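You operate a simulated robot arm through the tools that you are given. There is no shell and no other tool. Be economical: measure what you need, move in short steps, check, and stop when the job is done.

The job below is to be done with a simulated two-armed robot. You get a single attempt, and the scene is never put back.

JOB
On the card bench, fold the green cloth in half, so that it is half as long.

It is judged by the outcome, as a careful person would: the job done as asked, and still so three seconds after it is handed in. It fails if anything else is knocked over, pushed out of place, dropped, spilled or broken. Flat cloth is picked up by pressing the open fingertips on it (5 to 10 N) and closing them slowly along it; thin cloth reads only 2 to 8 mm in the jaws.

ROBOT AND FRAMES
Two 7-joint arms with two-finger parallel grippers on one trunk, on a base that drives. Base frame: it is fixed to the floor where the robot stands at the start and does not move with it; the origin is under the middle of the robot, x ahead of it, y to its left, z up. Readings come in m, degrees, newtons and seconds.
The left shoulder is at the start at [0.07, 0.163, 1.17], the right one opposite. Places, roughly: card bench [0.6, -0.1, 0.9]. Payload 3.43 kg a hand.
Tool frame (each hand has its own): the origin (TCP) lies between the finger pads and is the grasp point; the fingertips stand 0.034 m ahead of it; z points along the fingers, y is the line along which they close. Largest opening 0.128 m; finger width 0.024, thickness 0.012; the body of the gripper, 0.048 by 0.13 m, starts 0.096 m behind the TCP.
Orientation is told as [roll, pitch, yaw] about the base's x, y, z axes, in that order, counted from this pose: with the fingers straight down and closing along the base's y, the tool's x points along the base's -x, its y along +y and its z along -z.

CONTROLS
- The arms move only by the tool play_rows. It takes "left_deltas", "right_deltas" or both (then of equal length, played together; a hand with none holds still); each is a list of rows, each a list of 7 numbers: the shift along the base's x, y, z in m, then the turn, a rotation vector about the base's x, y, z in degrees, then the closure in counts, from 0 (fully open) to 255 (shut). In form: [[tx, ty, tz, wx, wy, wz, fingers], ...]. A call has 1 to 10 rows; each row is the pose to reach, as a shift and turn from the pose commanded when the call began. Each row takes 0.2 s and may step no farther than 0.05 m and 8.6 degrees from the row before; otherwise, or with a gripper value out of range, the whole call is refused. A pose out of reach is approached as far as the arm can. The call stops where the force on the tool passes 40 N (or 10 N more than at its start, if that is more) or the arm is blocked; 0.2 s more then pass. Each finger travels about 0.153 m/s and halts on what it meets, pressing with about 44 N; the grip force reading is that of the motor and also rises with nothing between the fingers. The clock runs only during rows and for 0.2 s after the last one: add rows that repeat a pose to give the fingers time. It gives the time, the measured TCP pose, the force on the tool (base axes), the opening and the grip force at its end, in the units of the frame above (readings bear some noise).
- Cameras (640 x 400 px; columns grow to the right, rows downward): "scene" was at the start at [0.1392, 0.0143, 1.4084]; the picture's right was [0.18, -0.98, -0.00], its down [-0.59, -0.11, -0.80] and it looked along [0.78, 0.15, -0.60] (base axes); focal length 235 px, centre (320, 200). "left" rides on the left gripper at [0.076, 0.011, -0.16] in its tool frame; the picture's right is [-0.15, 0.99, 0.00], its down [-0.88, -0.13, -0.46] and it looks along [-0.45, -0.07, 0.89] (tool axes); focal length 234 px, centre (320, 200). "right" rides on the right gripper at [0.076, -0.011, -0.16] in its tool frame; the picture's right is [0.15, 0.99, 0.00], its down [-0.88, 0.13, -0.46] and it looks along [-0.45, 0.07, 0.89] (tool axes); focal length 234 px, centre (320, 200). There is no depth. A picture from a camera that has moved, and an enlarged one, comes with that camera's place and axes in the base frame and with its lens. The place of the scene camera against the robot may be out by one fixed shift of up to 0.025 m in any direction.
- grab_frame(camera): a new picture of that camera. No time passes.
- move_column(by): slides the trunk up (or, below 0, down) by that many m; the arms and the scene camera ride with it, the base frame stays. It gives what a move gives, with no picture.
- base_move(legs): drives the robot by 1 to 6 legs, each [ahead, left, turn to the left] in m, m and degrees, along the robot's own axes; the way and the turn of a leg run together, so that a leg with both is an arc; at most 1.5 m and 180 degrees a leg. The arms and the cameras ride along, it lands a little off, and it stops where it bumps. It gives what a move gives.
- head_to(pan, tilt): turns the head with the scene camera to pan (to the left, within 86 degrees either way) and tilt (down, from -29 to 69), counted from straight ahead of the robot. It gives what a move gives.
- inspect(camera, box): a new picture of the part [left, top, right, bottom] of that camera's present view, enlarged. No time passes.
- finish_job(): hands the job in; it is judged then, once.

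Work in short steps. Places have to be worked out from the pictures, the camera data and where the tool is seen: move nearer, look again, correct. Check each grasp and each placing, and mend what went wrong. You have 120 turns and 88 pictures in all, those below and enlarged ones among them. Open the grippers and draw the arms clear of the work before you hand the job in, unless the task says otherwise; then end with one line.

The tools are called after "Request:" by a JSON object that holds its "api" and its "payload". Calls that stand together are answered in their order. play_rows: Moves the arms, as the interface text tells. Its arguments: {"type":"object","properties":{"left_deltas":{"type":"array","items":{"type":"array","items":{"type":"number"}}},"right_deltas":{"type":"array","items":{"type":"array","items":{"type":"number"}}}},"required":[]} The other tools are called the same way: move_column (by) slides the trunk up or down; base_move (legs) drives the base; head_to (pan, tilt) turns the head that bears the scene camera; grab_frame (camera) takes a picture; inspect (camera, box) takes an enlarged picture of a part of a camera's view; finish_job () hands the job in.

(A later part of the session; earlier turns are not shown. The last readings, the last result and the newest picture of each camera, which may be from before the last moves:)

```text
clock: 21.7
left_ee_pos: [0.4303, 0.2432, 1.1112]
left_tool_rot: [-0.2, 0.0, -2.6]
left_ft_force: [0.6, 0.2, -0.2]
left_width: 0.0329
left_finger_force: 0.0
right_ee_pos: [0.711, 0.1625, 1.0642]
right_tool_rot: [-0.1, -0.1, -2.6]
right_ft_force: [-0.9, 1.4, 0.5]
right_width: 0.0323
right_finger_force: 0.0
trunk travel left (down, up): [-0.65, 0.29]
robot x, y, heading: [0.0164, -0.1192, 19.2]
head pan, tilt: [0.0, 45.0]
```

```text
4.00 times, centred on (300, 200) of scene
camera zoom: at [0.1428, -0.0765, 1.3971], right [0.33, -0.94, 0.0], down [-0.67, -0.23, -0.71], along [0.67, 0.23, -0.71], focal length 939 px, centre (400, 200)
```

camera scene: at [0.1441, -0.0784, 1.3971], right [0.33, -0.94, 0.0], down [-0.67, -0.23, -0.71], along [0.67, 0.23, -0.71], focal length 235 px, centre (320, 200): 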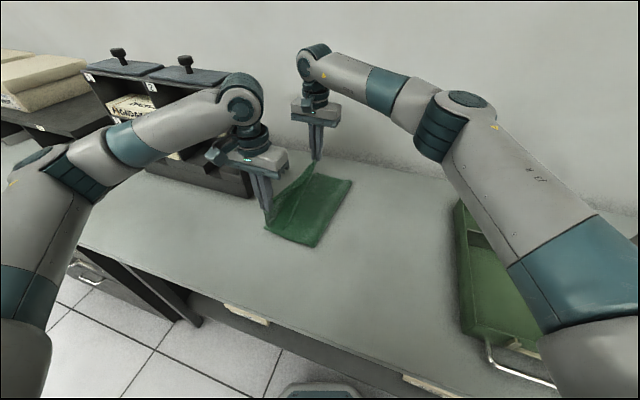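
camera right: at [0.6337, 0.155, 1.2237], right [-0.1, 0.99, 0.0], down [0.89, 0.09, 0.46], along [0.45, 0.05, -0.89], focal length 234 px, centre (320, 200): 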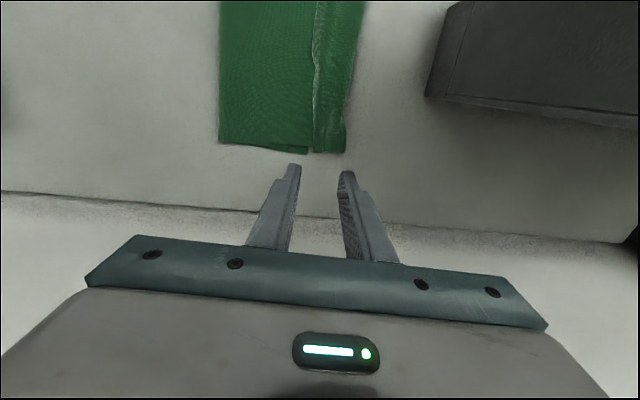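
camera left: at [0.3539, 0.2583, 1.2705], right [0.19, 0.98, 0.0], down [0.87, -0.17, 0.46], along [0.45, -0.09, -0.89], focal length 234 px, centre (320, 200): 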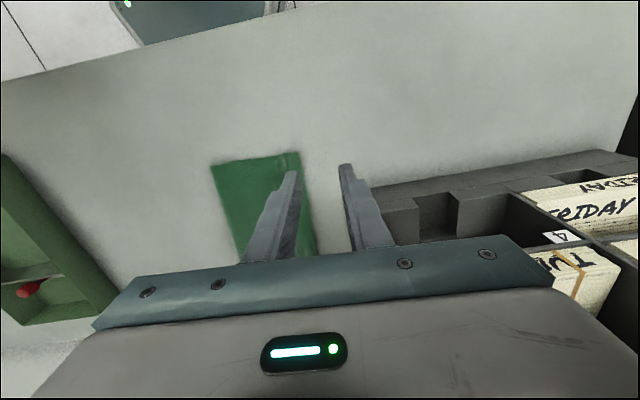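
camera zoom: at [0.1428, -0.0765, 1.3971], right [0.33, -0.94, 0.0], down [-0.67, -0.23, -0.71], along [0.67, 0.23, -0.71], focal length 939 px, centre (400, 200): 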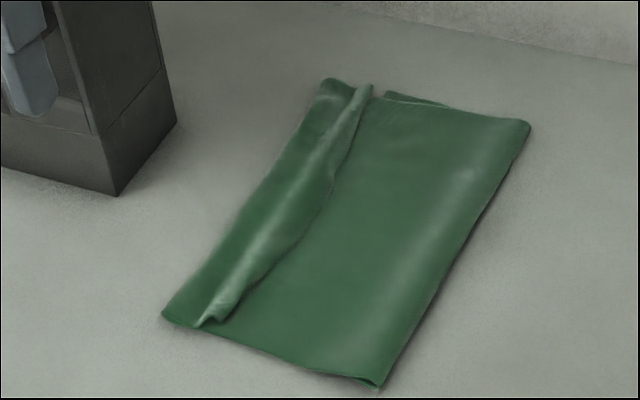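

One step was too long and was refused; resending with shorter ones.

Request:
{"api": "play_rows", "payload": {"right_deltas": [[-0.001, -0.002, -0.01, 0, 0, 0, 190], [-0.002, -0.004, -0.02, 0, 0, 0, 195], [-0.002, -0.005, -0.045, 0, 0, 0, 195], [-0.002, -0.005, -0.07, 0, 0, 0, 195], [-0.002, -0.005, -0.095, 0, 0, 0, 195], [-0.002, -0.005, -0.11, 0, 0, 0, 195]], "left_deltas": [[0.018, -0.035, 0, 0, 0, 0, 190], [0.038, -0.073, -0.01, 0, 0, 0, 195], [0.038, -0.073, -0.05, 0, 0, 0, 195], [0.038, -0.073, -0.09, 0, 0, 0, 195], [0.038, -0.073, -0.125, 0, 0, 0, 195], [0.038, -0.073, -0.155, 0, 0, 0, 195]]}}

Request:
{"api": "grab_frame", "payload": {"camera": "right"}}

Request:
{"api": "grab_frame", "payload": {"camera": "left"}}

Request:
{"api": "inspect", "payload": {"camera": "scene", "box": [240, 150, 360, 250]}}

```text
clock: 23.1
left_ee_pos: [0.4728, 0.169, 0.957]
left_tool_rot: [-0.1, 0.1, -2.5]
left_ft_force: [0.2, 0.4, 0.3]
left_width: 0.0302
left_finger_force: 0.0
right_ee_pos: [0.7114, 0.1558, 0.9486]
right_tool_rot: [0.0, 0.1, -2.7]
right_ft_force: [-0.3, 0.0, 0.4]
right_width: 0.0301
right_finger_force: 0.1
trunk travel left (down, up): [-0.65, 0.29]
robot x, y, heading: [0.0172, -0.1192, 19.5]
head pan, tilt: [0.0, 45.0]
```

```text
49 pictures are left
camera right: at [0.6346, 0.1482, 1.1087], right [-0.1, 0.99, 0.0], down [0.89, 0.09, 0.45], along [0.45, 0.05, -0.89], focal length 234 px, centre (320, 200)
```

right: 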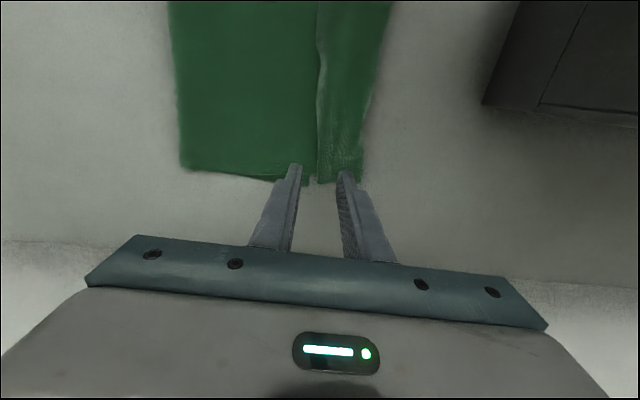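

```text
48 pictures are left
camera left: at [0.3974, 0.1849, 1.1155], right [0.19, 0.98, 0.0], down [0.87, -0.17, 0.46], along [0.45, -0.09, -0.89], focal length 234 px, centre (320, 200)
```

left: 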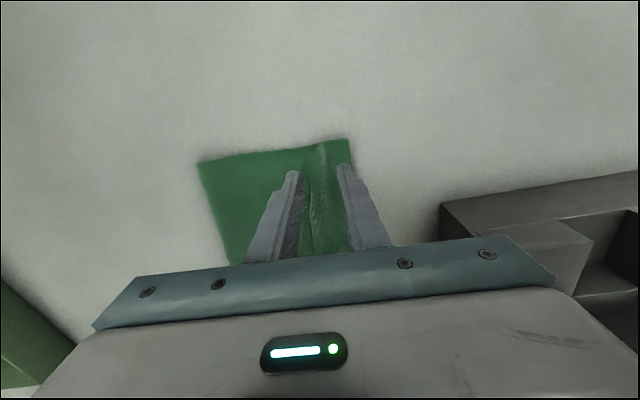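

```text
4.00 times, centred on (300, 200) of scene
camera zoom: at [0.145, -0.0768, 1.397], right [0.33, -0.94, 0.0], down [-0.67, -0.23, -0.71], along [0.67, 0.23, -0.71], focal length 939 px, centre (400, 200)
```

zoom: 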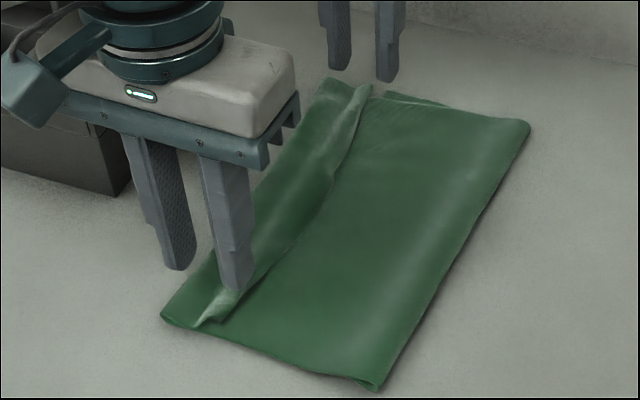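

The ridge is at y≈0.160 (right) and y≈0.162 (left). I'm centring, lowering to about 3 mm above the under layer, and closing slowly.

Request:
{"api": "play_rows", "payload": {"right_deltas": [[0.0, 0.002, -0.015, 0, 0, 0, 195], [0.0, 0.004, -0.03, 0, 0, 0, 195], [0.0, 0.004, -0.03, 0, 0, 0, 205], [0.0, 0.004, -0.03, 0, 0, 0, 215], [0.0, 0.004, -0.03, 0, 0, 0, 225], [0.0, 0.004, -0.03, 0, 0, 0, 235], [0.0, 0.004, -0.03, 0, 0, 0, 245], [0.0, 0.004, -0.03, 0, 0, 0, 255], [0.0, 0.004, -0.03, 0, 0, 0, 255]], "left_deltas": [[-0.003, -0.004, -0.02, 0, 0, 0, 195], [-0.003, -0.006, -0.0385, 0, 0, 0, 195], [-0.003, -0.006, -0.0385, 0, 0, 0, 205], [-0.003, -0.006, -0.0385, 0, 0, 0, 215], [-0.003, -0.006, -0.0385, 0, 0, 0, 225], [-0.003, -0.006, -0.0385, 0, 0, 0, 235], [-0.003, -0.006, -0.0385, 0, 0, 0, 245], [-0.003, -0.006, -0.0385, 0, 0, 0, 255], [-0.003, -0.006, -0.0385, 0, 0, 0, 255]]}}

Request:
{"api": "inspect", "payload": {"camera": "scene", "box": [240, 150, 360, 250]}}

```text
clock: 25.1
left_ee_pos: [0.4666, 0.1629, 0.9186]
left_tool_rot: [0.0, 0.0, -2.7]
left_ft_force: [-0.3, 0.2, 0.5]
left_width: 0.0026
left_finger_force: 36.9
right_ee_pos: [0.7114, 0.1591, 0.9199]
right_tool_rot: [0.0, 0.0, -2.6]
right_ft_force: [-0.4, 0.4, 0.2]
right_width: 0.0023
right_finger_force: 37.0
trunk travel left (down, up): [-0.65, 0.29]
robot x, y, heading: [0.0131, -0.1179, 19.3]
head pan, tilt: [0.0, 45.0]
```

```text
4.00 times, centred on (300, 200) of scene
camera zoom: at [0.1445, -0.0775, 1.397], right [0.33, -0.94, 0.0], down [-0.67, -0.23, -0.71], along [0.67, 0.23, -0.71], focal length 939 px, centre (400, 200)
```

zoom: 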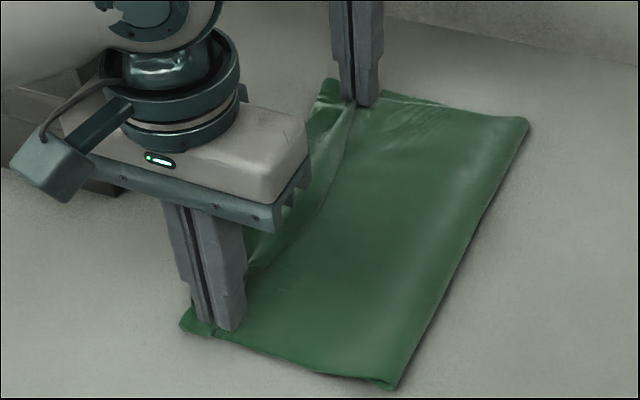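

Both read about 2.5 mm. Lifting a few centimetres to see what is held.

Request:
{"api": "play_rows", "payload": {"right_deltas": [[0, 0, 0.02, 0, 0, 0, 255], [0, -0.01, 0.04, 0, 0, 0, 255], [0, -0.02, 0.06, 0, 0, 0, 255], [0, -0.03, 0.08, 0, 0, 0, 255]], "left_deltas": [[0, 0, 0.02, 0, 0, 0, 255], [0, -0.01, 0.04, 0, 0, 0, 255], [0, -0.02, 0.06, 0, 0, 0, 255], [0, -0.03, 0.08, 0, 0, 0, 255]]}}

Request:
{"api": "inspect", "payload": {"camera": "scene", "box": [240, 150, 360, 250]}}

Request:
{"api": "grab_frame", "payload": {"camera": "right"}}

Request:
{"api": "grab_frame", "payload": {"camera": "left"}}

```text
clock: 26.1
left_ee_pos: [0.4646, 0.1319, 0.9979]
left_tool_rot: [0.1, 0.0, -2.7]
left_ft_force: [-0.2, -0.2, -0.8]
left_width: 0.0023
left_finger_force: 37.3
right_ee_pos: [0.7111, 0.1285, 1.0058]
right_tool_rot: [0.1, 0.0, -2.7]
right_ft_force: [-0.4, 0.7, 1.5]
right_width: 0.0021
right_finger_force: 37.0
trunk travel left (down, up): [-0.65, 0.29]
robot x, y, heading: [0.0158, -0.1204, 19.2]
head pan, tilt: [0.0, 45.0]
```

```text
4.00 times, centred on (300, 200) of scene
camera zoom: at [0.1441, -0.0791, 1.397], right [0.33, -0.94, 0.0], down [-0.67, -0.23, -0.71], along [0.67, 0.24, -0.71], focal length 939 px, centre (400, 200)
```

zoom: 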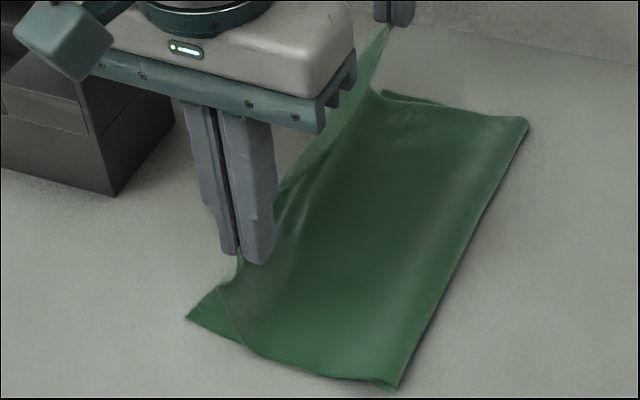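

```text
44 pictures are left
camera right: at [0.6339, 0.1198, 1.1647], right [-0.1, 0.99, 0.0], down [0.89, 0.09, 0.46], along [0.45, 0.05, -0.89], focal length 234 px, centre (320, 200)
```

right: 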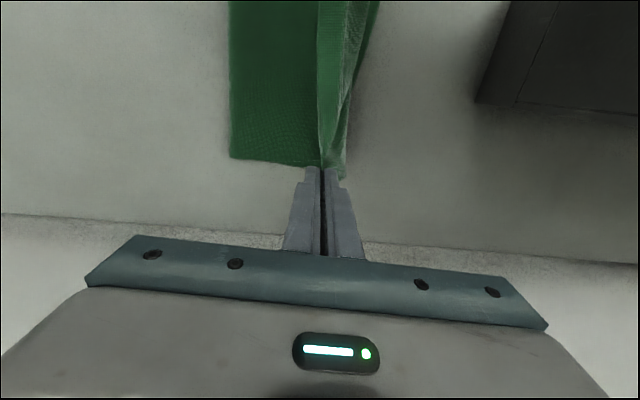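

```text
43 pictures are left
camera left: at [0.3894, 0.1462, 1.1571], right [0.19, 0.98, 0.0], down [0.87, -0.17, 0.46], along [0.45, -0.09, -0.89], focal length 234 px, centre (320, 200)
```

left: 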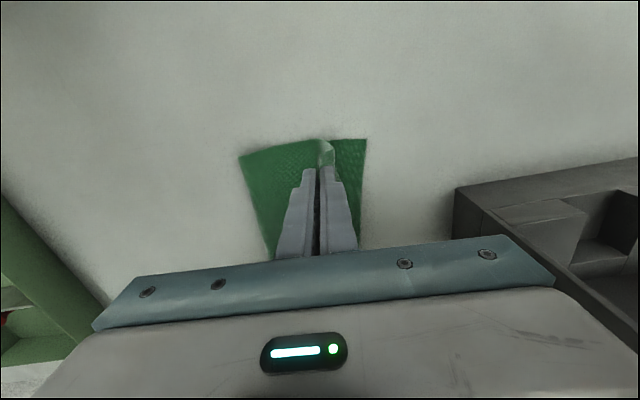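

Both hands now hold just the free edge and the flap has unrolled. I'm reopening the fold to near vertical: right hand to y≈-0.045 and left to y≈0, about 0.16 m up, so the crease resets to the middle.

Request:
{"api": "play_rows", "payload": {"right_deltas": [[0, -0.015, 0.025, 0, 0, 0, 255], [0, -0.035, 0.045, 0, 0, 0, 255], [0, -0.06, 0.065, 0, 0, 0, 255], [0, -0.09, 0.075, 0, 0, 0, 255], [0, -0.12, 0.078, 0, 0, 0, 255], [0, -0.15, 0.078, 0, 0, 0, 255], [0, -0.175, 0.078, 0, 0, 0, 255], [0, -0.175, 0.078, 0, 0, 0, 255], [0, -0.175, 0.078, 0, 0, 0, 255]], "left_deltas": [[0, -0.01, 0.025, 0, 0, 0, 255], [0, -0.025, 0.045, 0, 0, 0, 255], [0, -0.05, 0.07, 0, 0, 0, 255], [0, -0.075, 0.083, 0, 0, 0, 255], [0, -0.1, 0.086, 0, 0, 0, 255], [0, -0.12, 0.086, 0, 0, 0, 255], [0, -0.135, 0.086, 0, 0, 0, 255], [0, -0.135, 0.086, 0, 0, 0, 255], [0, -0.135, 0.086, 0, 0, 0, 255]]}}

Request:
{"api": "inspect", "payload": {"camera": "scene", "box": [220, 110, 400, 250]}}

Request:
{"api": "grab_frame", "payload": {"camera": "right"}}

Request:
{"api": "grab_frame", "payload": {"camera": "left"}}

```text
clock: 28.1
left_ee_pos: [0.4688, 0.0005, 1.0809]
left_tool_rot: [0.0, -0.1, -2.6]
left_ft_force: [1.3, 0.1, 0.8]
left_width: 0.0027
left_finger_force: 36.6
right_ee_pos: [0.7114, -0.0468, 1.0797]
right_tool_rot: [0.0, 0.0, -2.8]
right_ft_force: [-0.2, -0.4, 0.4]
right_width: 0.0022
right_finger_force: 36.7
trunk travel left (down, up): [-0.65, 0.29]
robot x, y, heading: [0.0158, -0.1188, 19.5]
head pan, tilt: [0.0, 45.0]
```

```text
2.86 times, centred on (310, 180) of scene
camera zoom: at [0.1446, -0.0781, 1.397], right [0.33, -0.94, 0.0], down [-0.67, -0.23, -0.71], along [0.67, 0.23, -0.71], focal length 671 px, centre (349, 257)
```

zoom: 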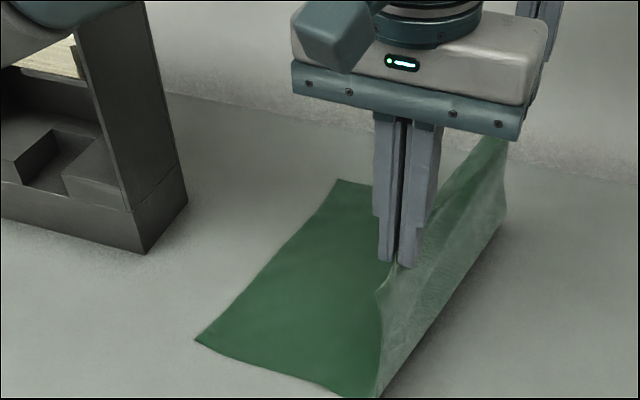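

```text
41 pictures are left
camera right: at [0.635, -0.0545, 1.24], right [-0.1, 0.99, 0.0], down [0.89, 0.09, 0.46], along [0.45, 0.05, -0.89], focal length 234 px, centre (320, 200)
```

right: 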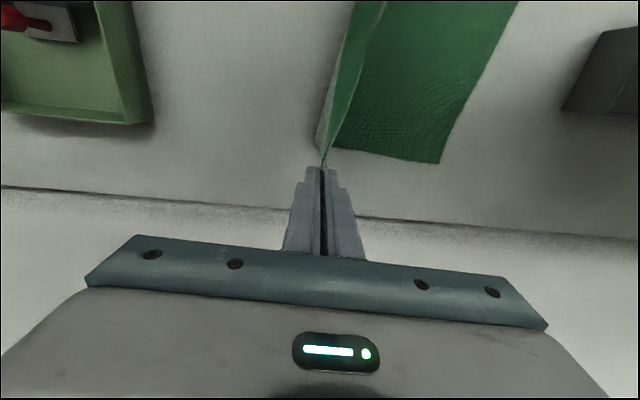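

```text
40 pictures are left
camera left: at [0.3919, 0.0147, 1.241], right [0.19, 0.98, 0.0], down [0.87, -0.17, 0.46], along [0.45, -0.09, -0.89], focal length 234 px, centre (320, 200)
```

left: 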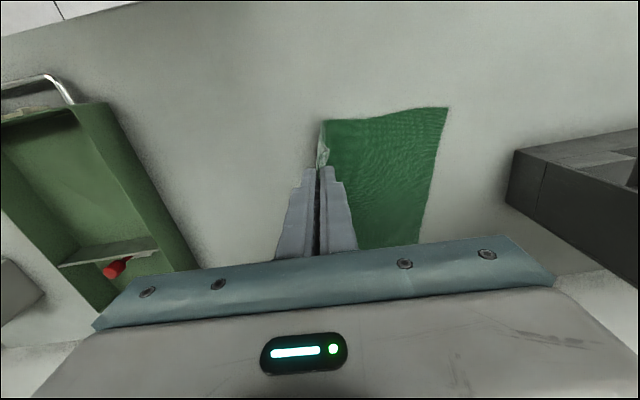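

Very clean now: corners A (0.730, 0.143) and D (0.461, 0.184), with the crease at mid-length. I'm swinging the edge down along a quarter arc to land corner on corner.

Request:
{"api": "play_rows", "payload": {"right_deltas": [[0, 0.04, -0.006, 0, 0, 0, 255], [0.001, 0.08, -0.023, 0, 0, 0, 255], [0.002, 0.115, -0.047, 0, 0, 0, 255], [0.002, 0.144, -0.079, 0, 0, 0, 255], [0.003, 0.16, -0.104, 0, 0, 0, 255], [0.003, 0.17, -0.128, 0, 0, 0, 255], [0.003, 0.176, -0.15, 0, 0, 0, 255], [0.003, 0.176, -0.15, 0, 0, 0, 255]], "left_deltas": [[0, 0.04, -0.006, 0, 0, 0, 255], [0, 0.08, -0.023, 0, 0, 0, 255], [0, 0.115, -0.047, 0, 0, 0, 255], [0, 0.143, -0.079, 0, 0, 0, 255], [0, 0.158, -0.104, 0, 0, 0, 255], [0, 0.168, -0.128, 0, 0, 0, 255], [0, 0.172, -0.15, 0, 0, 0, 255], [0, 0.172, -0.15, 0, 0, 0, 255]]}}

Request:
{"api": "inspect", "payload": {"camera": "scene", "box": [220, 120, 380, 250]}}

Request:
{"api": "inspect", "payload": {"camera": "right", "box": [160, 60, 480, 260]}}

Request:
{"api": "inspect", "payload": {"camera": "left", "box": [160, 60, 480, 260]}}

```text
clock: 29.9
left_ee_pos: [0.4699, 0.1715, 0.9311]
left_tool_rot: [0.0, 0.0, -2.6]
left_ft_force: [-1.2, -0.3, 0.7]
left_width: 0.0026
left_finger_force: 36.8
right_ee_pos: [0.7133, 0.1313, 0.9298]
right_tool_rot: [-0.1, -0.1, -2.6]
right_ft_force: [-1.2, 0.1, 0.0]
right_width: 0.0019
right_finger_force: 36.7
trunk travel left (down, up): [-0.65, 0.29]
robot x, y, heading: [0.019, -0.1171, 19.5]
head pan, tilt: [0.0, 45.0]
```

```text
3.08 times, centred on (300, 185) of scene
camera zoom: at [0.1441, -0.0781, 1.3971], right [0.33, -0.94, 0.0], down [-0.67, -0.23, -0.71], along [0.67, 0.23, -0.71], focal length 722 px, centre (382, 246)
```

zoom: 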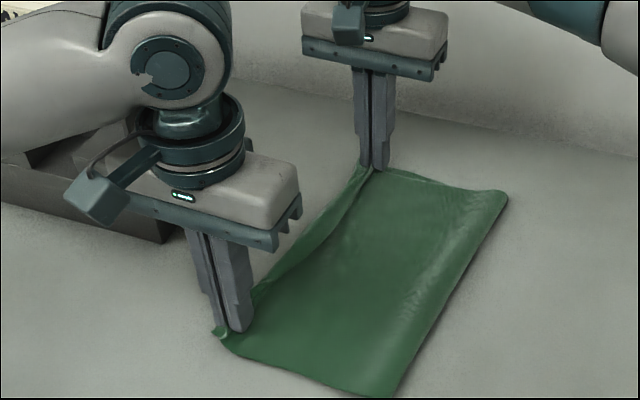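

```text
2.00 times, centred on (320, 160) of right
camera zoom: at [0.6364, 0.1241, 1.0902], right [-0.1, 0.99, 0.0], down [0.89, 0.09, 0.46], along [0.45, 0.05, -0.89], focal length 468 px, centre (320, 280)
```

zoom: 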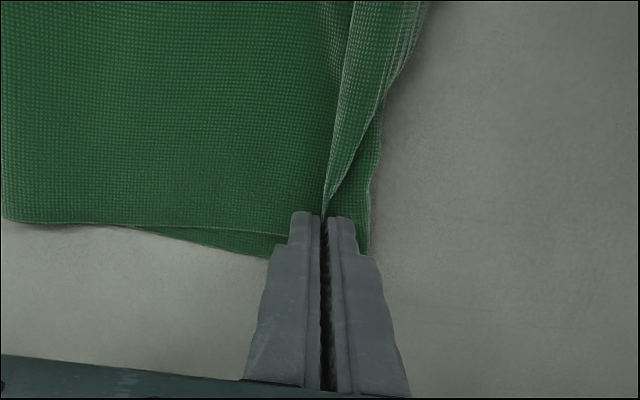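

```text
2.00 times, centred on (320, 160) of left
camera zoom: at [0.3928, 0.1861, 1.0911], right [0.19, 0.98, 0.0], down [0.87, -0.17, 0.46], along [0.45, -0.09, -0.89], focal length 468 px, centre (320, 280)
```

zoom: 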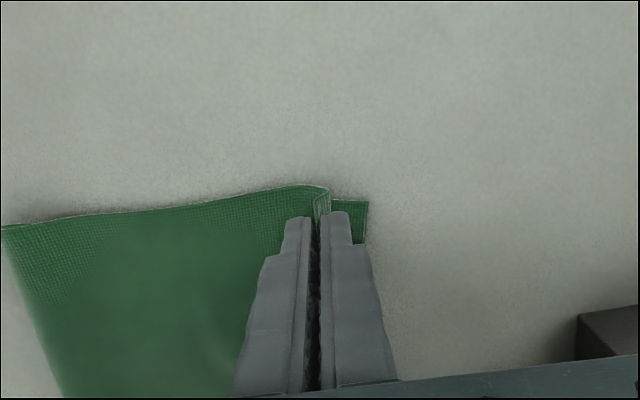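

Edges are nearly coincident. I'll nudge a few mm toward +y, lower, open a little, then sweep up and toward +y so the standing edge lies outward instead of flopping back.

Request:
{"api": "play_rows", "payload": {"right_deltas": [[0, 0.005, -0.005, 0, 0, 0, 255], [0, 0.005, -0.006, 0, 0, 0, 240], [0, 0.005, -0.006, 0, 0, 0, 228], [0, 0.008, -0.005, 0, 0, 0, 220], [0, 0.014, -0.003, 0, 0, 0, 215], [0, 0.022, 0.001, 0, 0, 0, 212], [0, 0.03, 0.006, 0, 0, 0, 210], [0, 0.036, 0.015, 0, 0, 0, 210], [0, 0.038, 0.04, 0, 0, 0, 210], [0, 0.038, 0.08, 0, 0, 0, 210]], "left_deltas": [[0, 0.007, -0.006, 0, 0, 0, 255], [0, 0.008, -0.007, 0, 0, 0, 240], [0, 0.008, -0.007, 0, 0, 0, 228], [0, 0.011, -0.006, 0, 0, 0, 220], [0, 0.017, -0.004, 0, 0, 0, 215], [0, 0.025, 0, 0, 0, 0, 212], [0, 0.033, 0.005, 0, 0, 0, 210], [0, 0.039, 0.014, 0, 0, 0, 210], [0, 0.041, 0.04, 0, 0, 0, 210], [0, 0.041, 0.08, 0, 0, 0, 210]]}}

Request:
{"api": "inspect", "payload": {"camera": "scene", "box": [220, 120, 380, 250]}}

Request:
{"api": "inspect", "payload": {"camera": "right", "box": [120, 0, 440, 200]}}

Request:
{"api": "inspect", "payload": {"camera": "left", "box": [120, 60, 440, 260]}}

```text
clock: 32.1
left_ee_pos: [0.4636, 0.2132, 1.0154]
left_tool_rot: [0.0, 0.0, -2.6]
left_ft_force: [-0.3, -0.3, 0.7]
left_width: 0.0227
left_finger_force: 0.0
right_ee_pos: [0.7127, 0.1687, 1.0118]
right_tool_rot: [0.0, -0.1, -2.6]
right_ft_force: [-0.8, -0.6, 0.2]
right_width: 0.0226
right_finger_force: 0.0
trunk travel left (down, up): [-0.65, 0.29]
robot x, y, heading: [0.0164, -0.1196, 19.3]
head pan, tilt: [0.0, 45.0]
```

```text
3.08 times, centred on (300, 185) of scene
camera zoom: at [0.1428, -0.0781, 1.397], right [0.33, -0.94, 0.0], down [-0.67, -0.23, -0.71], along [0.67, 0.23, -0.71], focal length 722 px, centre (382, 246)
```

zoom: 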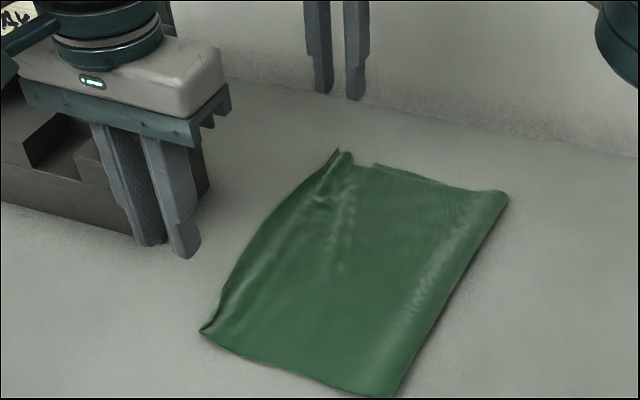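

```text
2.00 times, centred on (280, 100) of right
camera zoom: at [0.6348, 0.1606, 1.1717], right [-0.1, 0.99, 0.0], down [0.88, 0.09, 0.46], along [0.45, 0.05, -0.89], focal length 468 px, centre (400, 400)
```

zoom: 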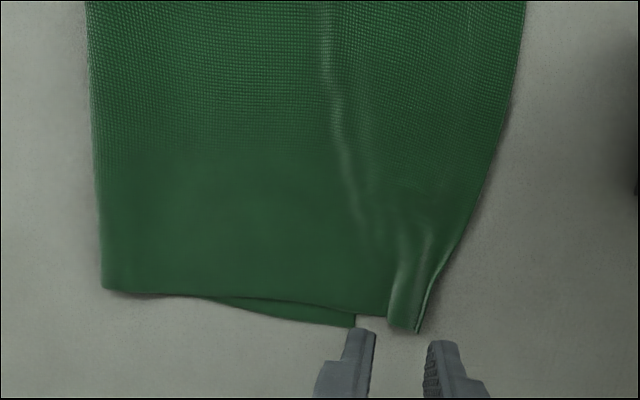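

```text
2.00 times, centred on (280, 160) of left
camera zoom: at [0.3873, 0.2278, 1.1744], right [0.19, 0.98, 0.0], down [0.87, -0.17, 0.46], along [0.45, -0.09, -0.89], focal length 468 px, centre (400, 280)
```

zoom: 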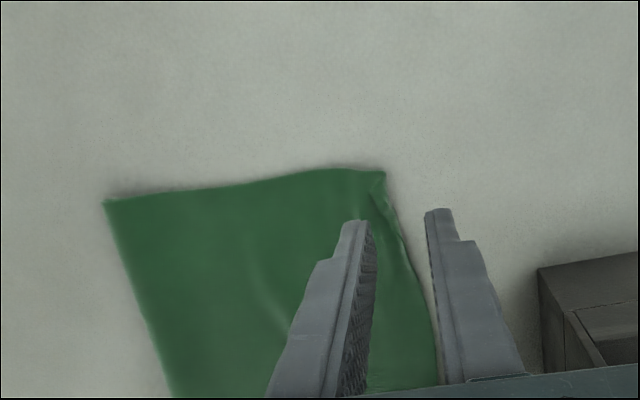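

Good fold, near corners coincide; but at the far end the upper corner overshoots the lower one by about 4 cm. I'll re-grip just that upper corner with the right hand, where only a single layer lies on the table, and reset it.

Request:
{"api": "play_rows", "payload": {"right_deltas": [[0, 0.006, -0.02, 0, 0, 0, 195], [0, 0.011, -0.045, 0, 0, 0, 195], [0, 0.011, -0.07, 0, 0, 0, 195], [0, 0.011, -0.09, 0, 0, 0, 195], [0, 0.011, -0.0955, 0, 0, 0, 195]], "left_deltas": [[-0.01, 0.01, 0.03, 0, 0, 0, 195], [-0.03, 0.02, 0.06, 0, 0, 0, 195], [-0.03, 0.02, 0.09, 0, 0, 0, 195], [-0.03, 0.02, 0.09, 0, 0, 0, 195], [-0.03, 0.02, 0.09, 0, 0, 0, 195]]}}

Request:
{"api": "inspect", "payload": {"camera": "right", "box": [160, 60, 480, 260]}}

```text
clock: 33.3
left_ee_pos: [0.4338, 0.2317, 1.1055]
left_tool_rot: [0.0, 0.0, -2.5]
left_ft_force: [0.8, -0.5, 0.8]
left_width: 0.0301
left_finger_force: 0.0
right_ee_pos: [0.7128, 0.1795, 0.9159]
right_tool_rot: [0.0, -0.1, -2.8]
right_ft_force: [1.5, 0.6, 7.9]
right_width: 0.0299
right_finger_force: 0.1
trunk travel left (down, up): [-0.65, 0.29]
robot x, y, heading: [0.0143, -0.1192, 19.5]
head pan, tilt: [0.0, 45.0]
```

```text
2.00 times, centred on (320, 160) of right
camera zoom: at [0.6357, 0.1706, 1.075], right [-0.1, 0.99, 0.0], down [0.88, 0.09, 0.46], along [0.46, 0.05, -0.89], focal length 468 px, centre (320, 280)
```

zoom: 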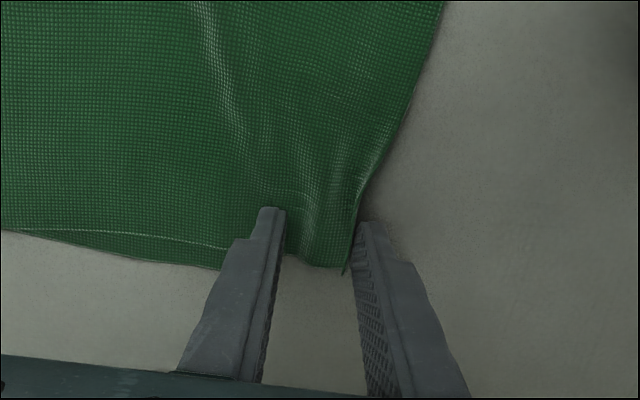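

The jaws straddle the ridge and edge at 8 N. Closing slowly, then lifting a little to check.

Request:
{"api": "play_rows", "payload": {"right_deltas": [[0, 0, 0, 0, 0, 0, 207], [0, 0, 0, 0, 0, 0, 219], [0, 0, 0, 0, 0, 0, 231], [0, 0, 0, 0, 0, 0, 243], [0, 0, 0, 0, 0, 0, 255], [0, 0, 0, 0, 0, 0, 255], [0, -0.005, 0.025, 0, 0, 0, 255], [0, -0.015, 0.05, 0, 0, 0, 255], [0, -0.025, 0.07, 0, 0, 0, 255]]}}

Request:
{"api": "inspect", "payload": {"camera": "scene", "box": [220, 120, 380, 250]}}

Request:
{"api": "grab_frame", "payload": {"camera": "right"}}

```text
clock: 35.3
left_ee_pos: [0.4342, 0.2327, 1.1025]
left_tool_rot: [0.0, 0.0, -2.6]
left_ft_force: [0.2, 0.2, 0.4]
left_width: 0.0301
left_finger_force: 0.0
right_ee_pos: [0.7127, 0.1546, 0.9835]
right_tool_rot: [0.0, 0.1, -2.6]
right_ft_force: [1.1, -0.5, 0.4]
right_width: 0.0029
right_finger_force: 37.4
trunk travel left (down, up): [-0.65, 0.29]
robot x, y, heading: [0.0137, -0.1205, 19.3]
head pan, tilt: [0.0, 45.0]
```

```text
3.08 times, centred on (300, 185) of scene
camera zoom: at [0.1447, -0.0779, 1.3969], right [0.33, -0.94, 0.0], down [-0.67, -0.23, -0.71], along [0.67, 0.23, -0.71], focal length 722 px, centre (382, 246)
```

zoom: 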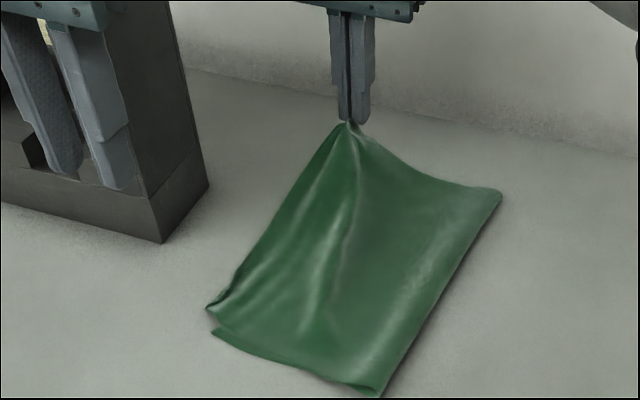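

```text
31 pictures are left
camera right: at [0.6368, 0.1459, 1.1436], right [-0.1, 0.99, 0.0], down [0.89, 0.09, 0.46], along [0.45, 0.05, -0.89], focal length 234 px, centre (320, 200)
```

right: 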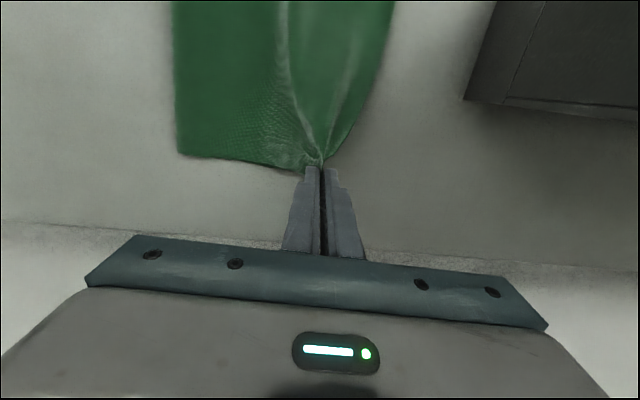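

Only the upper layer is held. I'm taking it back up toward the crease to reset the fold line at the far end.

Request:
{"api": "play_rows", "payload": {"right_deltas": [[0, -0.02, 0.03, 0, 0, 0, 255], [0, -0.045, 0.055, 0, 0, 0, 255], [0, -0.075, 0.075, 0, 0, 0, 255], [0, -0.105, 0.088, 0, 0, 0, 255], [0, -0.135, 0.093, 0, 0, 0, 255], [0, -0.165, 0.093, 0, 0, 0, 255], [0, -0.185, 0.09, 0, 0, 0, 255], [0, -0.185, 0.09, 0, 0, 0, 255]]}}

Request:
{"api": "inspect", "payload": {"camera": "scene", "box": [220, 110, 400, 250]}}

Request:
{"api": "grab_frame", "payload": {"camera": "right"}}

```text
clock: 37.1
left_ee_pos: [0.4357, 0.2326, 1.1049]
left_tool_rot: [-0.1, -0.1, -2.6]
left_ft_force: [0.8, 0.3, -0.3]
left_width: 0.0299
left_finger_force: 0.0
right_ee_pos: [0.7136, -0.0295, 1.0743]
right_tool_rot: [0.0, 0.0, -2.7]
right_ft_force: [-0.1, -0.3, -0.2]
right_width: 0.0025
right_finger_force: 37.3
trunk travel left (down, up): [-0.65, 0.29]
robot x, y, heading: [0.0166, -0.1196, 19.4]
head pan, tilt: [0.0, 45.0]
```

```text
2.86 times, centred on (310, 180) of scene
camera zoom: at [0.1445, -0.077, 1.3969], right [0.33, -0.94, 0.0], down [-0.67, -0.23, -0.71], along [0.67, 0.23, -0.71], focal length 671 px, centre (349, 257)
```

zoom: 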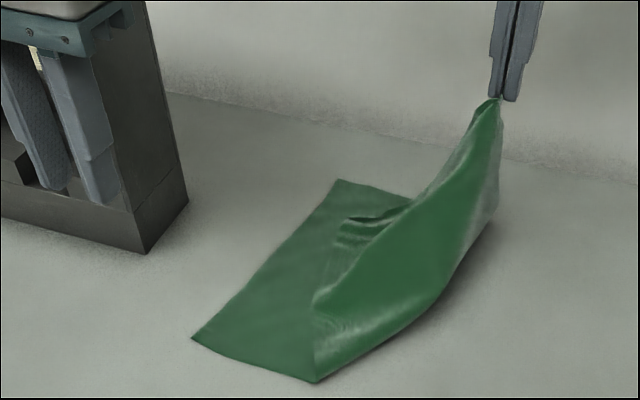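

```text
29 pictures are left
camera right: at [0.6362, -0.0367, 1.235], right [-0.1, 0.99, 0.0], down [0.89, 0.09, 0.46], along [0.45, 0.05, -0.89], focal length 234 px, centre (320, 200)
```

right: 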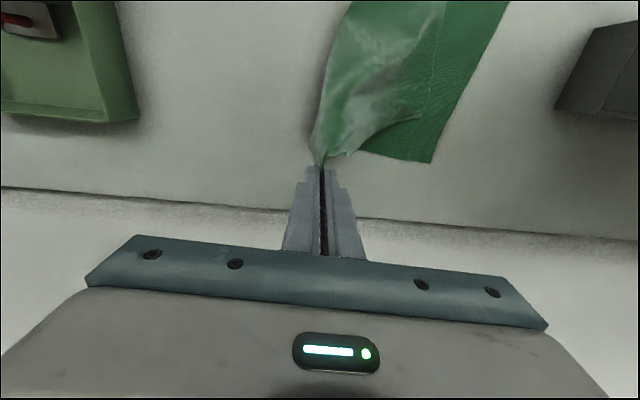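

The near part followed. Lower corners haven't moved (A 0.145, D 0.193). I'm zooming in to find the near upper corner for the left hand.

Request:
{"api": "inspect", "payload": {"camera": "scene", "box": [265, 165, 365, 240]}}

Request:
{"api": "inspect", "payload": {"camera": "left", "box": [100, 0, 420, 200]}}

```text
5.33 times, centred on (315, 202) of scene
camera zoom: at [0.1445, -0.077, 1.3969], right [0.33, -0.94, 0.0], down [-0.67, -0.23, -0.71], along [0.67, 0.23, -0.71], focal length 1252 px, centre (347, 187)
```

zoom: 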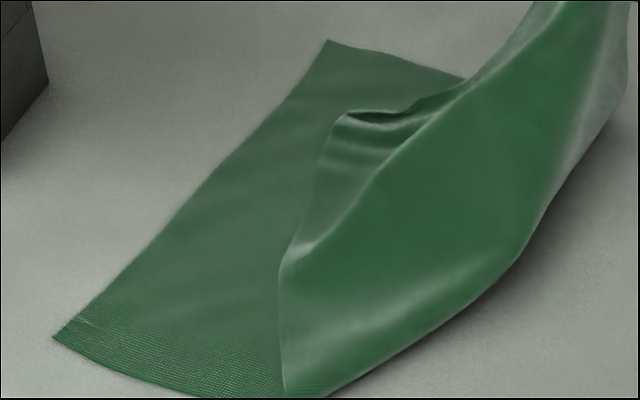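

```text
2.00 times, centred on (260, 100) of left
camera zoom: at [0.359, 0.2476, 1.2635], right [0.19, 0.98, 0.0], down [0.87, -0.17, 0.46], along [0.45, -0.09, -0.89], focal length 468 px, centre (440, 400)
```

zoom: 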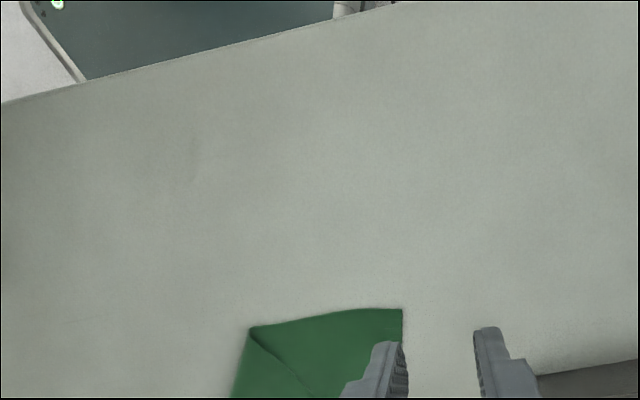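

The near part is folded diagonally with its corner at roughly (0.65, 0.11), too close to the right hand for a safe grip. I'll lay the far corner back out toward -y to open the cloth, then redo the near corner.

Request:
{"api": "play_rows", "payload": {"right_deltas": [[0, -0.025, 0, 0, 0, 0, 255], [0, -0.05, -0.005, 0, 0, 0, 255], [0, -0.075, -0.015, 0, 0, 0, 255], [0, -0.1, -0.03, 0, 0, 0, 255], [0, -0.125, -0.05, 0, 0, 0, 255], [0, -0.145, -0.075, 0, 0, 0, 255], [0, -0.155, -0.1, 0, 0, 0, 255], [0, -0.155, -0.1, 0, 0, 0, 255]]}}

Request:
{"api": "inspect", "payload": {"camera": "scene", "box": [240, 120, 460, 270]}}

```text
clock: 38.9
left_ee_pos: [0.4356, 0.2327, 1.1047]
left_tool_rot: [0.0, 0.0, -2.5]
left_ft_force: [-0.1, 0.4, 0.5]
left_width: 0.0304
left_finger_force: 0.0
right_ee_pos: [0.7157, -0.182, 0.9758]
right_tool_rot: [-0.1, 0.1, -2.7]
right_ft_force: [0.2, 0.5, 0.2]
right_width: 0.0025
right_finger_force: 37.3
trunk travel left (down, up): [-0.65, 0.29]
robot x, y, heading: [0.0181, -0.1207, 19.6]
head pan, tilt: [0.0, 45.0]
```

```text
2.67 times, centred on (350, 195) of scene
camera zoom: at [0.1442, -0.0772, 1.397], right [0.33, -0.94, 0.0], down [-0.67, -0.23, -0.71], along [0.67, 0.23, -0.71], focal length 626 px, centre (240, 213)
```

zoom: 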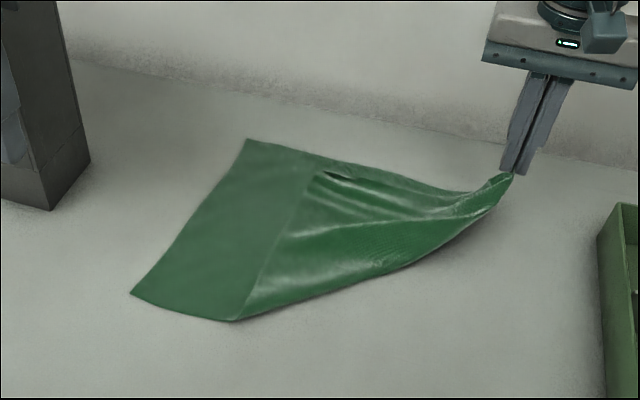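

The near upper corner C is now on top at about (0.69, 0.02). I'm bringing the left hand over it for a closer look.

Request:
{"api": "play_rows", "payload": {"left_deltas": [[0.01, -0.045, 0, 0, 0, 0, 195], [0.03, -0.09, 0, 0, 0, 0, 195], [0.05, -0.13, -0.005, 0, 0, 0, 195], [0.08, -0.165, -0.015, 0, 0, 0, 195], [0.115, -0.195, -0.025, 0, 0, 0, 195], [0.15, -0.215, -0.04, 0, 0, 0, 195], [0.185, -0.225, -0.055, 0, 0, 0, 195], [0.21, -0.225, -0.075, 0, 0, 0, 195], [0.225, -0.225, -0.1, 0, 0, 0, 195]]}}

Request:
{"api": "grab_frame", "payload": {"camera": "left"}}

Request:
{"api": "inspect", "payload": {"camera": "scene", "box": [260, 130, 420, 240]}}

```text
clock: 40.9
left_ee_pos: [0.6617, 0.0072, 1.0006]
left_tool_rot: [0.0, 0.0, -2.7]
left_ft_force: [0.1, 0.0, 1.0]
left_width: 0.0301
left_finger_force: 0.0
right_ee_pos: [0.7159, -0.1832, 0.9755]
right_tool_rot: [0.0, 0.1, -2.6]
right_ft_force: [0.5, -0.8, -0.4]
right_width: 0.003
right_finger_force: 37.7
trunk travel left (down, up): [-0.65, 0.29]
robot x, y, heading: [0.0182, -0.12, 19.5]
head pan, tilt: [0.0, 45.0]
```

```text
25 pictures are left
camera left: at [0.5853, 0.0216, 1.1595], right [0.19, 0.98, 0.0], down [0.87, -0.17, 0.46], along [0.45, -0.09, -0.89], focal length 234 px, centre (320, 200)
```

left: 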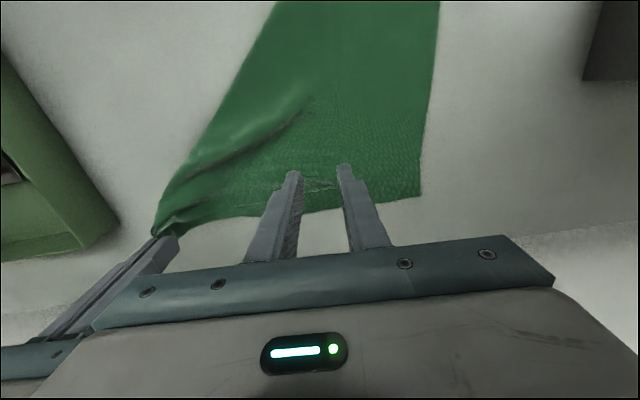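

```text
3.64 times, centred on (340, 185) of scene
camera zoom: at [0.1456, -0.0779, 1.3969], right [0.33, -0.94, 0.0], down [-0.67, -0.23, -0.71], along [0.67, 0.23, -0.71], focal length 854 px, centre (247, 254)
```

zoom: 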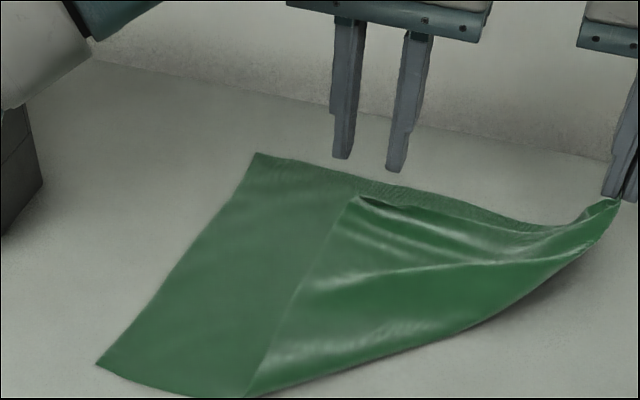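

Zooming the left wrist view onto the corner.

Request:
{"api": "inspect", "payload": {"camera": "left", "box": [220, 100, 440, 240]}}

```text
2.86 times, centred on (330, 170) of left
camera zoom: at [0.5853, 0.0216, 1.1595], right [0.19, 0.98, 0.0], down [0.87, -0.17, 0.46], along [0.45, -0.09, -0.89], focal length 669 px, centre (291, 286)
```

zoom: 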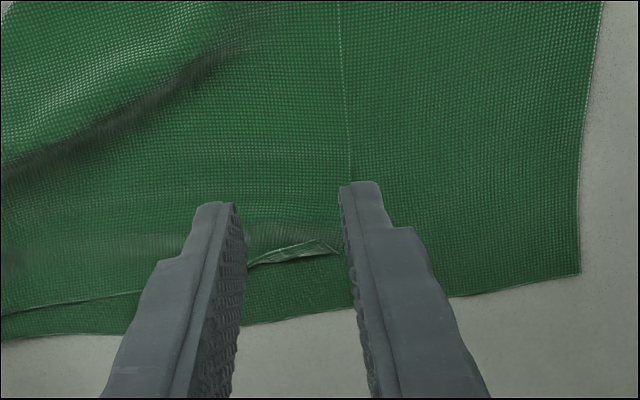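

C lies flat on the lower layer, so pinching it there risks taking both layers. Instead I'll back the left hand off and raise B so that the near corner hangs free, then lay it out on bare bench.

Request:
{"api": "play_rows", "payload": {"left_deltas": [[0, 0, 0.03, 0, 0, 0, 195], [-0.02, 0, 0.06, 0, 0, 0, 195], [-0.06, 0.02, 0.08, 0, 0, 0, 195], [-0.1, 0.04, 0.1, 0, 0, 0, 195], [-0.14, 0.06, 0.1, 0, 0, 0, 195], [-0.18, 0.09, 0.1, 0, 0, 0, 195], [-0.22, 0.12, 0.1, 0, 0, 0, 195], [-0.235, 0.16, 0.1, 0, 0, 0, 195]], "right_deltas": [[0, 0, 0, 0, 0, 0, 255], [0, 0, 0, 0, 0, 0, 255], [-0.005, 0.005, 0.03, 0, 0, 0, 255], [-0.01, 0.015, 0.06, 0, 0, 0, 255], [-0.02, 0.025, 0.09, 0, 0, 0, 255], [-0.03, 0.035, 0.12, 0, 0, 0, 255], [-0.04, 0.04, 0.15, 0, 0, 0, 255], [-0.05, 0.05, 0.18, 0, 0, 0, 255]]}}

Request:
{"api": "inspect", "payload": {"camera": "scene", "box": [240, 80, 480, 250]}}

```text
clock: 42.7
left_ee_pos: [0.4223, 0.1694, 1.1014]
left_tool_rot: [-0.2, -0.2, -2.6]
left_ft_force: [-1.0, 0.7, -0.3]
left_width: 0.0302
left_finger_force: 0.0
right_ee_pos: [0.6601, -0.1344, 1.1543]
right_tool_rot: [-0.2, -0.1, -2.7]
right_ft_force: [0.0, 0.3, 0.2]
right_width: 0.0028
right_finger_force: 37.3
trunk travel left (down, up): [-0.65, 0.29]
robot x, y, heading: [0.0177, -0.1188, 19.1]
head pan, tilt: [0.0, 45.0]
```

```text
2.35 times, centred on (360, 165) of scene
camera zoom: at [0.1423, -0.0745, 1.397], right [0.33, -0.94, 0.0], down [-0.67, -0.24, -0.71], along [0.67, 0.23, -0.71], focal length 552 px, centre (226, 282)
```

zoom: 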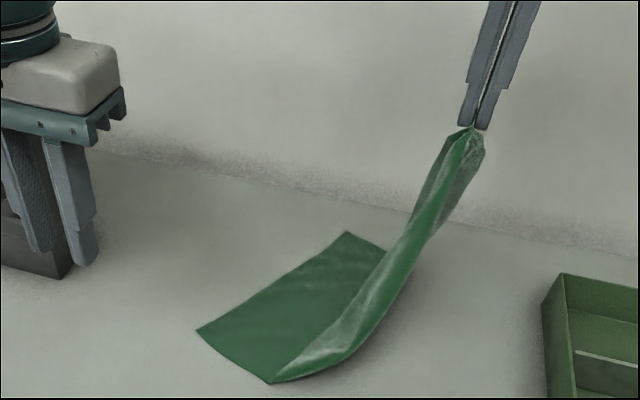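

C still sits folded inside. New plan: lay B back down taut, press lightly on C with the left fingers and pinch (the top layer should buckle first), then check what's held.

Request:
{"api": "play_rows", "payload": {"right_deltas": [[0.005, -0.005, -0.03, 0, 0, 0, 255], [0.015, -0.015, -0.06, 0, 0, 0, 255], [0.025, -0.025, -0.09, 0, 0, 0, 255], [0.035, -0.035, -0.12, 0, 0, 0, 255], [0.045, -0.045, -0.15, 0, 0, 0, 255], [0.052, -0.053, -0.18, 0, 0, 0, 255], [0.057, -0.06, -0.205, 0, 0, 0, 255], [0.057, -0.06, -0.22, 0, 0, 0, 255], [0.057, -0.06, -0.22, 0, 0, 0, 255]]}}

Request:
{"api": "inspect", "payload": {"camera": "scene", "box": [240, 120, 460, 260]}}

```text
clock: 44.7
left_ee_pos: [0.4258, 0.1659, 1.1025]
left_tool_rot: [-0.1, 0.0, -2.6]
left_ft_force: [-0.1, -0.2, -0.2]
left_width: 0.03
left_finger_force: 0.1
right_ee_pos: [0.7208, -0.1947, 0.9351]
right_tool_rot: [0.2, 0.0, -2.6]
right_ft_force: [0.3, -0.5, -0.1]
right_width: 0.0027
right_finger_force: 36.8
trunk travel left (down, up): [-0.65, 0.29]
robot x, y, heading: [0.0163, -0.1182, 19.3]
head pan, tilt: [0.0, 45.0]
```

```text
2.86 times, centred on (350, 190) of scene
camera zoom: at [0.1443, -0.0776, 1.397], right [0.33, -0.94, 0.0], down [-0.67, -0.23, -0.71], along [0.67, 0.23, -0.71], focal length 671 px, centre (234, 229)
```

zoom: 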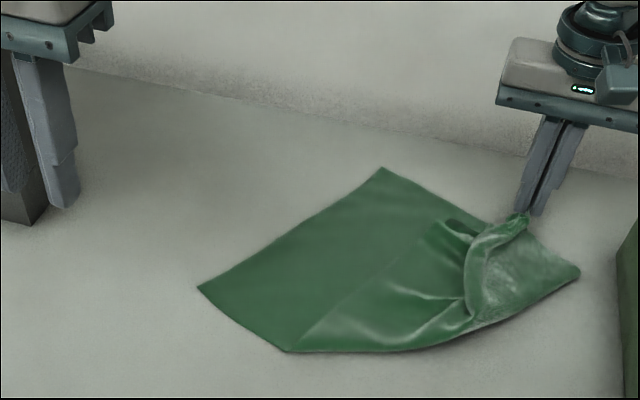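

Lifting dragged the whole cloth; D is now near (0.52, 0.095) and A near (0.757, -0.04). I'll straighten it by holding B with the right hand and gripping corner D (single layer on bare bench) with the left. Hovering over D first.

Request:
{"api": "play_rows", "payload": {"left_deltas": [[0.02, -0.02, -0.03, 0, 0, 0, 195], [0.05, -0.04, -0.05, 0, 0, 0, 195], [0.08, -0.065, -0.075, 0, 0, 0, 180], [0.1, -0.085, -0.1, 0, 0, 0, 165], [0.1, -0.085, -0.12, 0, 0, 0, 165]]}}

Request:
{"api": "grab_frame", "payload": {"camera": "left"}}

```text
clock: 45.9
left_ee_pos: [0.5244, 0.0866, 0.9818]
left_tool_rot: [0.0, 0.1, -2.6]
left_ft_force: [1.1, 0.2, 0.3]
left_width: 0.0451
left_finger_force: 0.1
right_ee_pos: [0.7201, -0.1945, 0.9353]
right_tool_rot: [0.0, 0.0, -2.6]
right_ft_force: [-0.6, -0.9, 0.9]
right_width: 0.0026
right_finger_force: 37.6
trunk travel left (down, up): [-0.65, 0.29]
robot x, y, heading: [0.0155, -0.122, 19.1]
head pan, tilt: [0.0, 45.0]
```

```text
20 pictures are left
camera left: at [0.4488, 0.101, 1.1405], right [0.19, 0.98, 0.0], down [0.87, -0.17, 0.46], along [0.45, -0.09, -0.89], focal length 234 px, centre (320, 200)
```

left: 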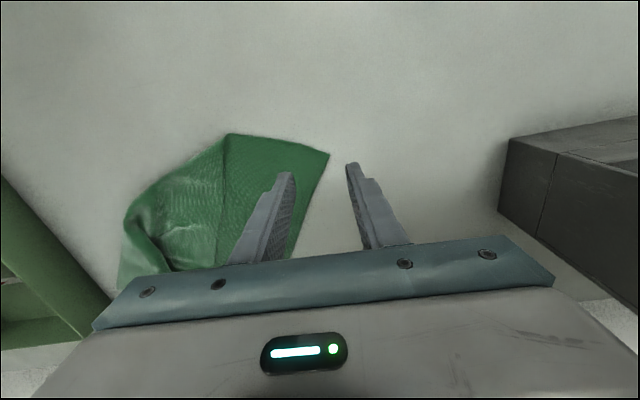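

D at (0.523, 0.096). I'm gripping just inside it: press, close slowly.

Request:
{"api": "play_rows", "payload": {"left_deltas": [[0.007, -0.004, -0.03, 0, 0, 0, 190], [0.014, -0.007, -0.055, 0, 0, 0, 190], [0.014, -0.007, -0.0665, 0, 0, 0, 190], [0.014, -0.007, -0.0665, 0, 0, 0, 203], [0.014, -0.007, -0.0665, 0, 0, 0, 216], [0.014, -0.007, -0.0665, 0, 0, 0, 229], [0.014, -0.007, -0.0665, 0, 0, 0, 242], [0.014, -0.007, -0.0665, 0, 0, 0, 255], [0.014, -0.007, -0.0665, 0, 0, 0, 255]]}}

```text
clock: 47.9
left_ee_pos: [0.5394, 0.0774, 0.9163]
left_tool_rot: [0.1, 0.0, -2.5]
left_ft_force: [-0.1, -0.6, 0.2]
left_width: 0.0
left_finger_force: 33.2
right_ee_pos: [0.7207, -0.1957, 0.935]
right_tool_rot: [0.0, 0.0, -2.7]
right_ft_force: [-0.2, -0.8, 0.3]
right_width: 0.0029
right_finger_force: 37.9
trunk travel left (down, up): [-0.65, 0.29]
robot x, y, heading: [0.0172, -0.1176, 19.4]
head pan, tilt: [0.0, 45.0]
```

Empty (0.0 mm): it didn't press. Reopening and pressing slightly lower.

Request:
{"api": "play_rows", "payload": {"left_deltas": [[0, 0, 0.01, 0, 0, 0, 230], [0, 0, 0.01, 0, 0, 0, 190], [0, 0.002, 0.0, 0, 0, 0, 190], [0, 0.002, -0.0025, 0, 0, 0, 190]]}}

```text
clock: 48.9
left_ee_pos: [0.5414, 0.0785, 0.9161]
left_tool_rot: [0.0, 0.1, -2.6]
left_ft_force: [-1.0, 0.2, 2.5]
left_width: 0.0323
left_finger_force: 0.0
right_ee_pos: [0.7223, -0.1948, 0.936]
right_tool_rot: [0.0, 0.0, -2.7]
right_ft_force: [-0.1, -0.4, 0.2]
right_width: 0.0029
right_finger_force: 37.8
trunk travel left (down, up): [-0.65, 0.29]
robot x, y, heading: [0.0147, -0.1182, 19.4]
head pan, tilt: [0.0, 45.0]
```

Light contact at 2.5 N; pressing a touch more and closing.

Request:
{"api": "play_rows", "payload": {"left_deltas": [[0, 0, -0.0012, 0, 0, 0, 190], [0, 0, -0.0012, 0, 0, 0, 200], [0, 0, -0.0012, 0, 0, 0, 210], [0, 0, -0.0012, 0, 0, 0, 220], [0, 0, -0.0012, 0, 0, 0, 230], [0, 0, -0.0012, 0, 0, 0, 240], [0, 0, -0.0012, 0, 0, 0, 250], [0, 0, -0.0012, 0, 0, 0, 255], [0, 0, -0.0012, 0, 0, 0, 255]]}}

```text
clock: 50.9
left_ee_pos: [0.5394, 0.0764, 0.9161]
left_tool_rot: [0.0, -0.2, -2.6]
left_ft_force: [1.9, -3.3, 23.7]
left_width: 0.0052
left_finger_force: 39.3
right_ee_pos: [0.7209, -0.1944, 0.9365]
right_tool_rot: [0.1, -0.1, -2.8]
right_ft_force: [0.6, 0.2, 0.3]
right_width: 0.0027
right_finger_force: 37.6
trunk travel left (down, up): [-0.65, 0.29]
robot x, y, heading: [0.0181, -0.1195, 19.4]
head pan, tilt: [0.0, 45.0]
```

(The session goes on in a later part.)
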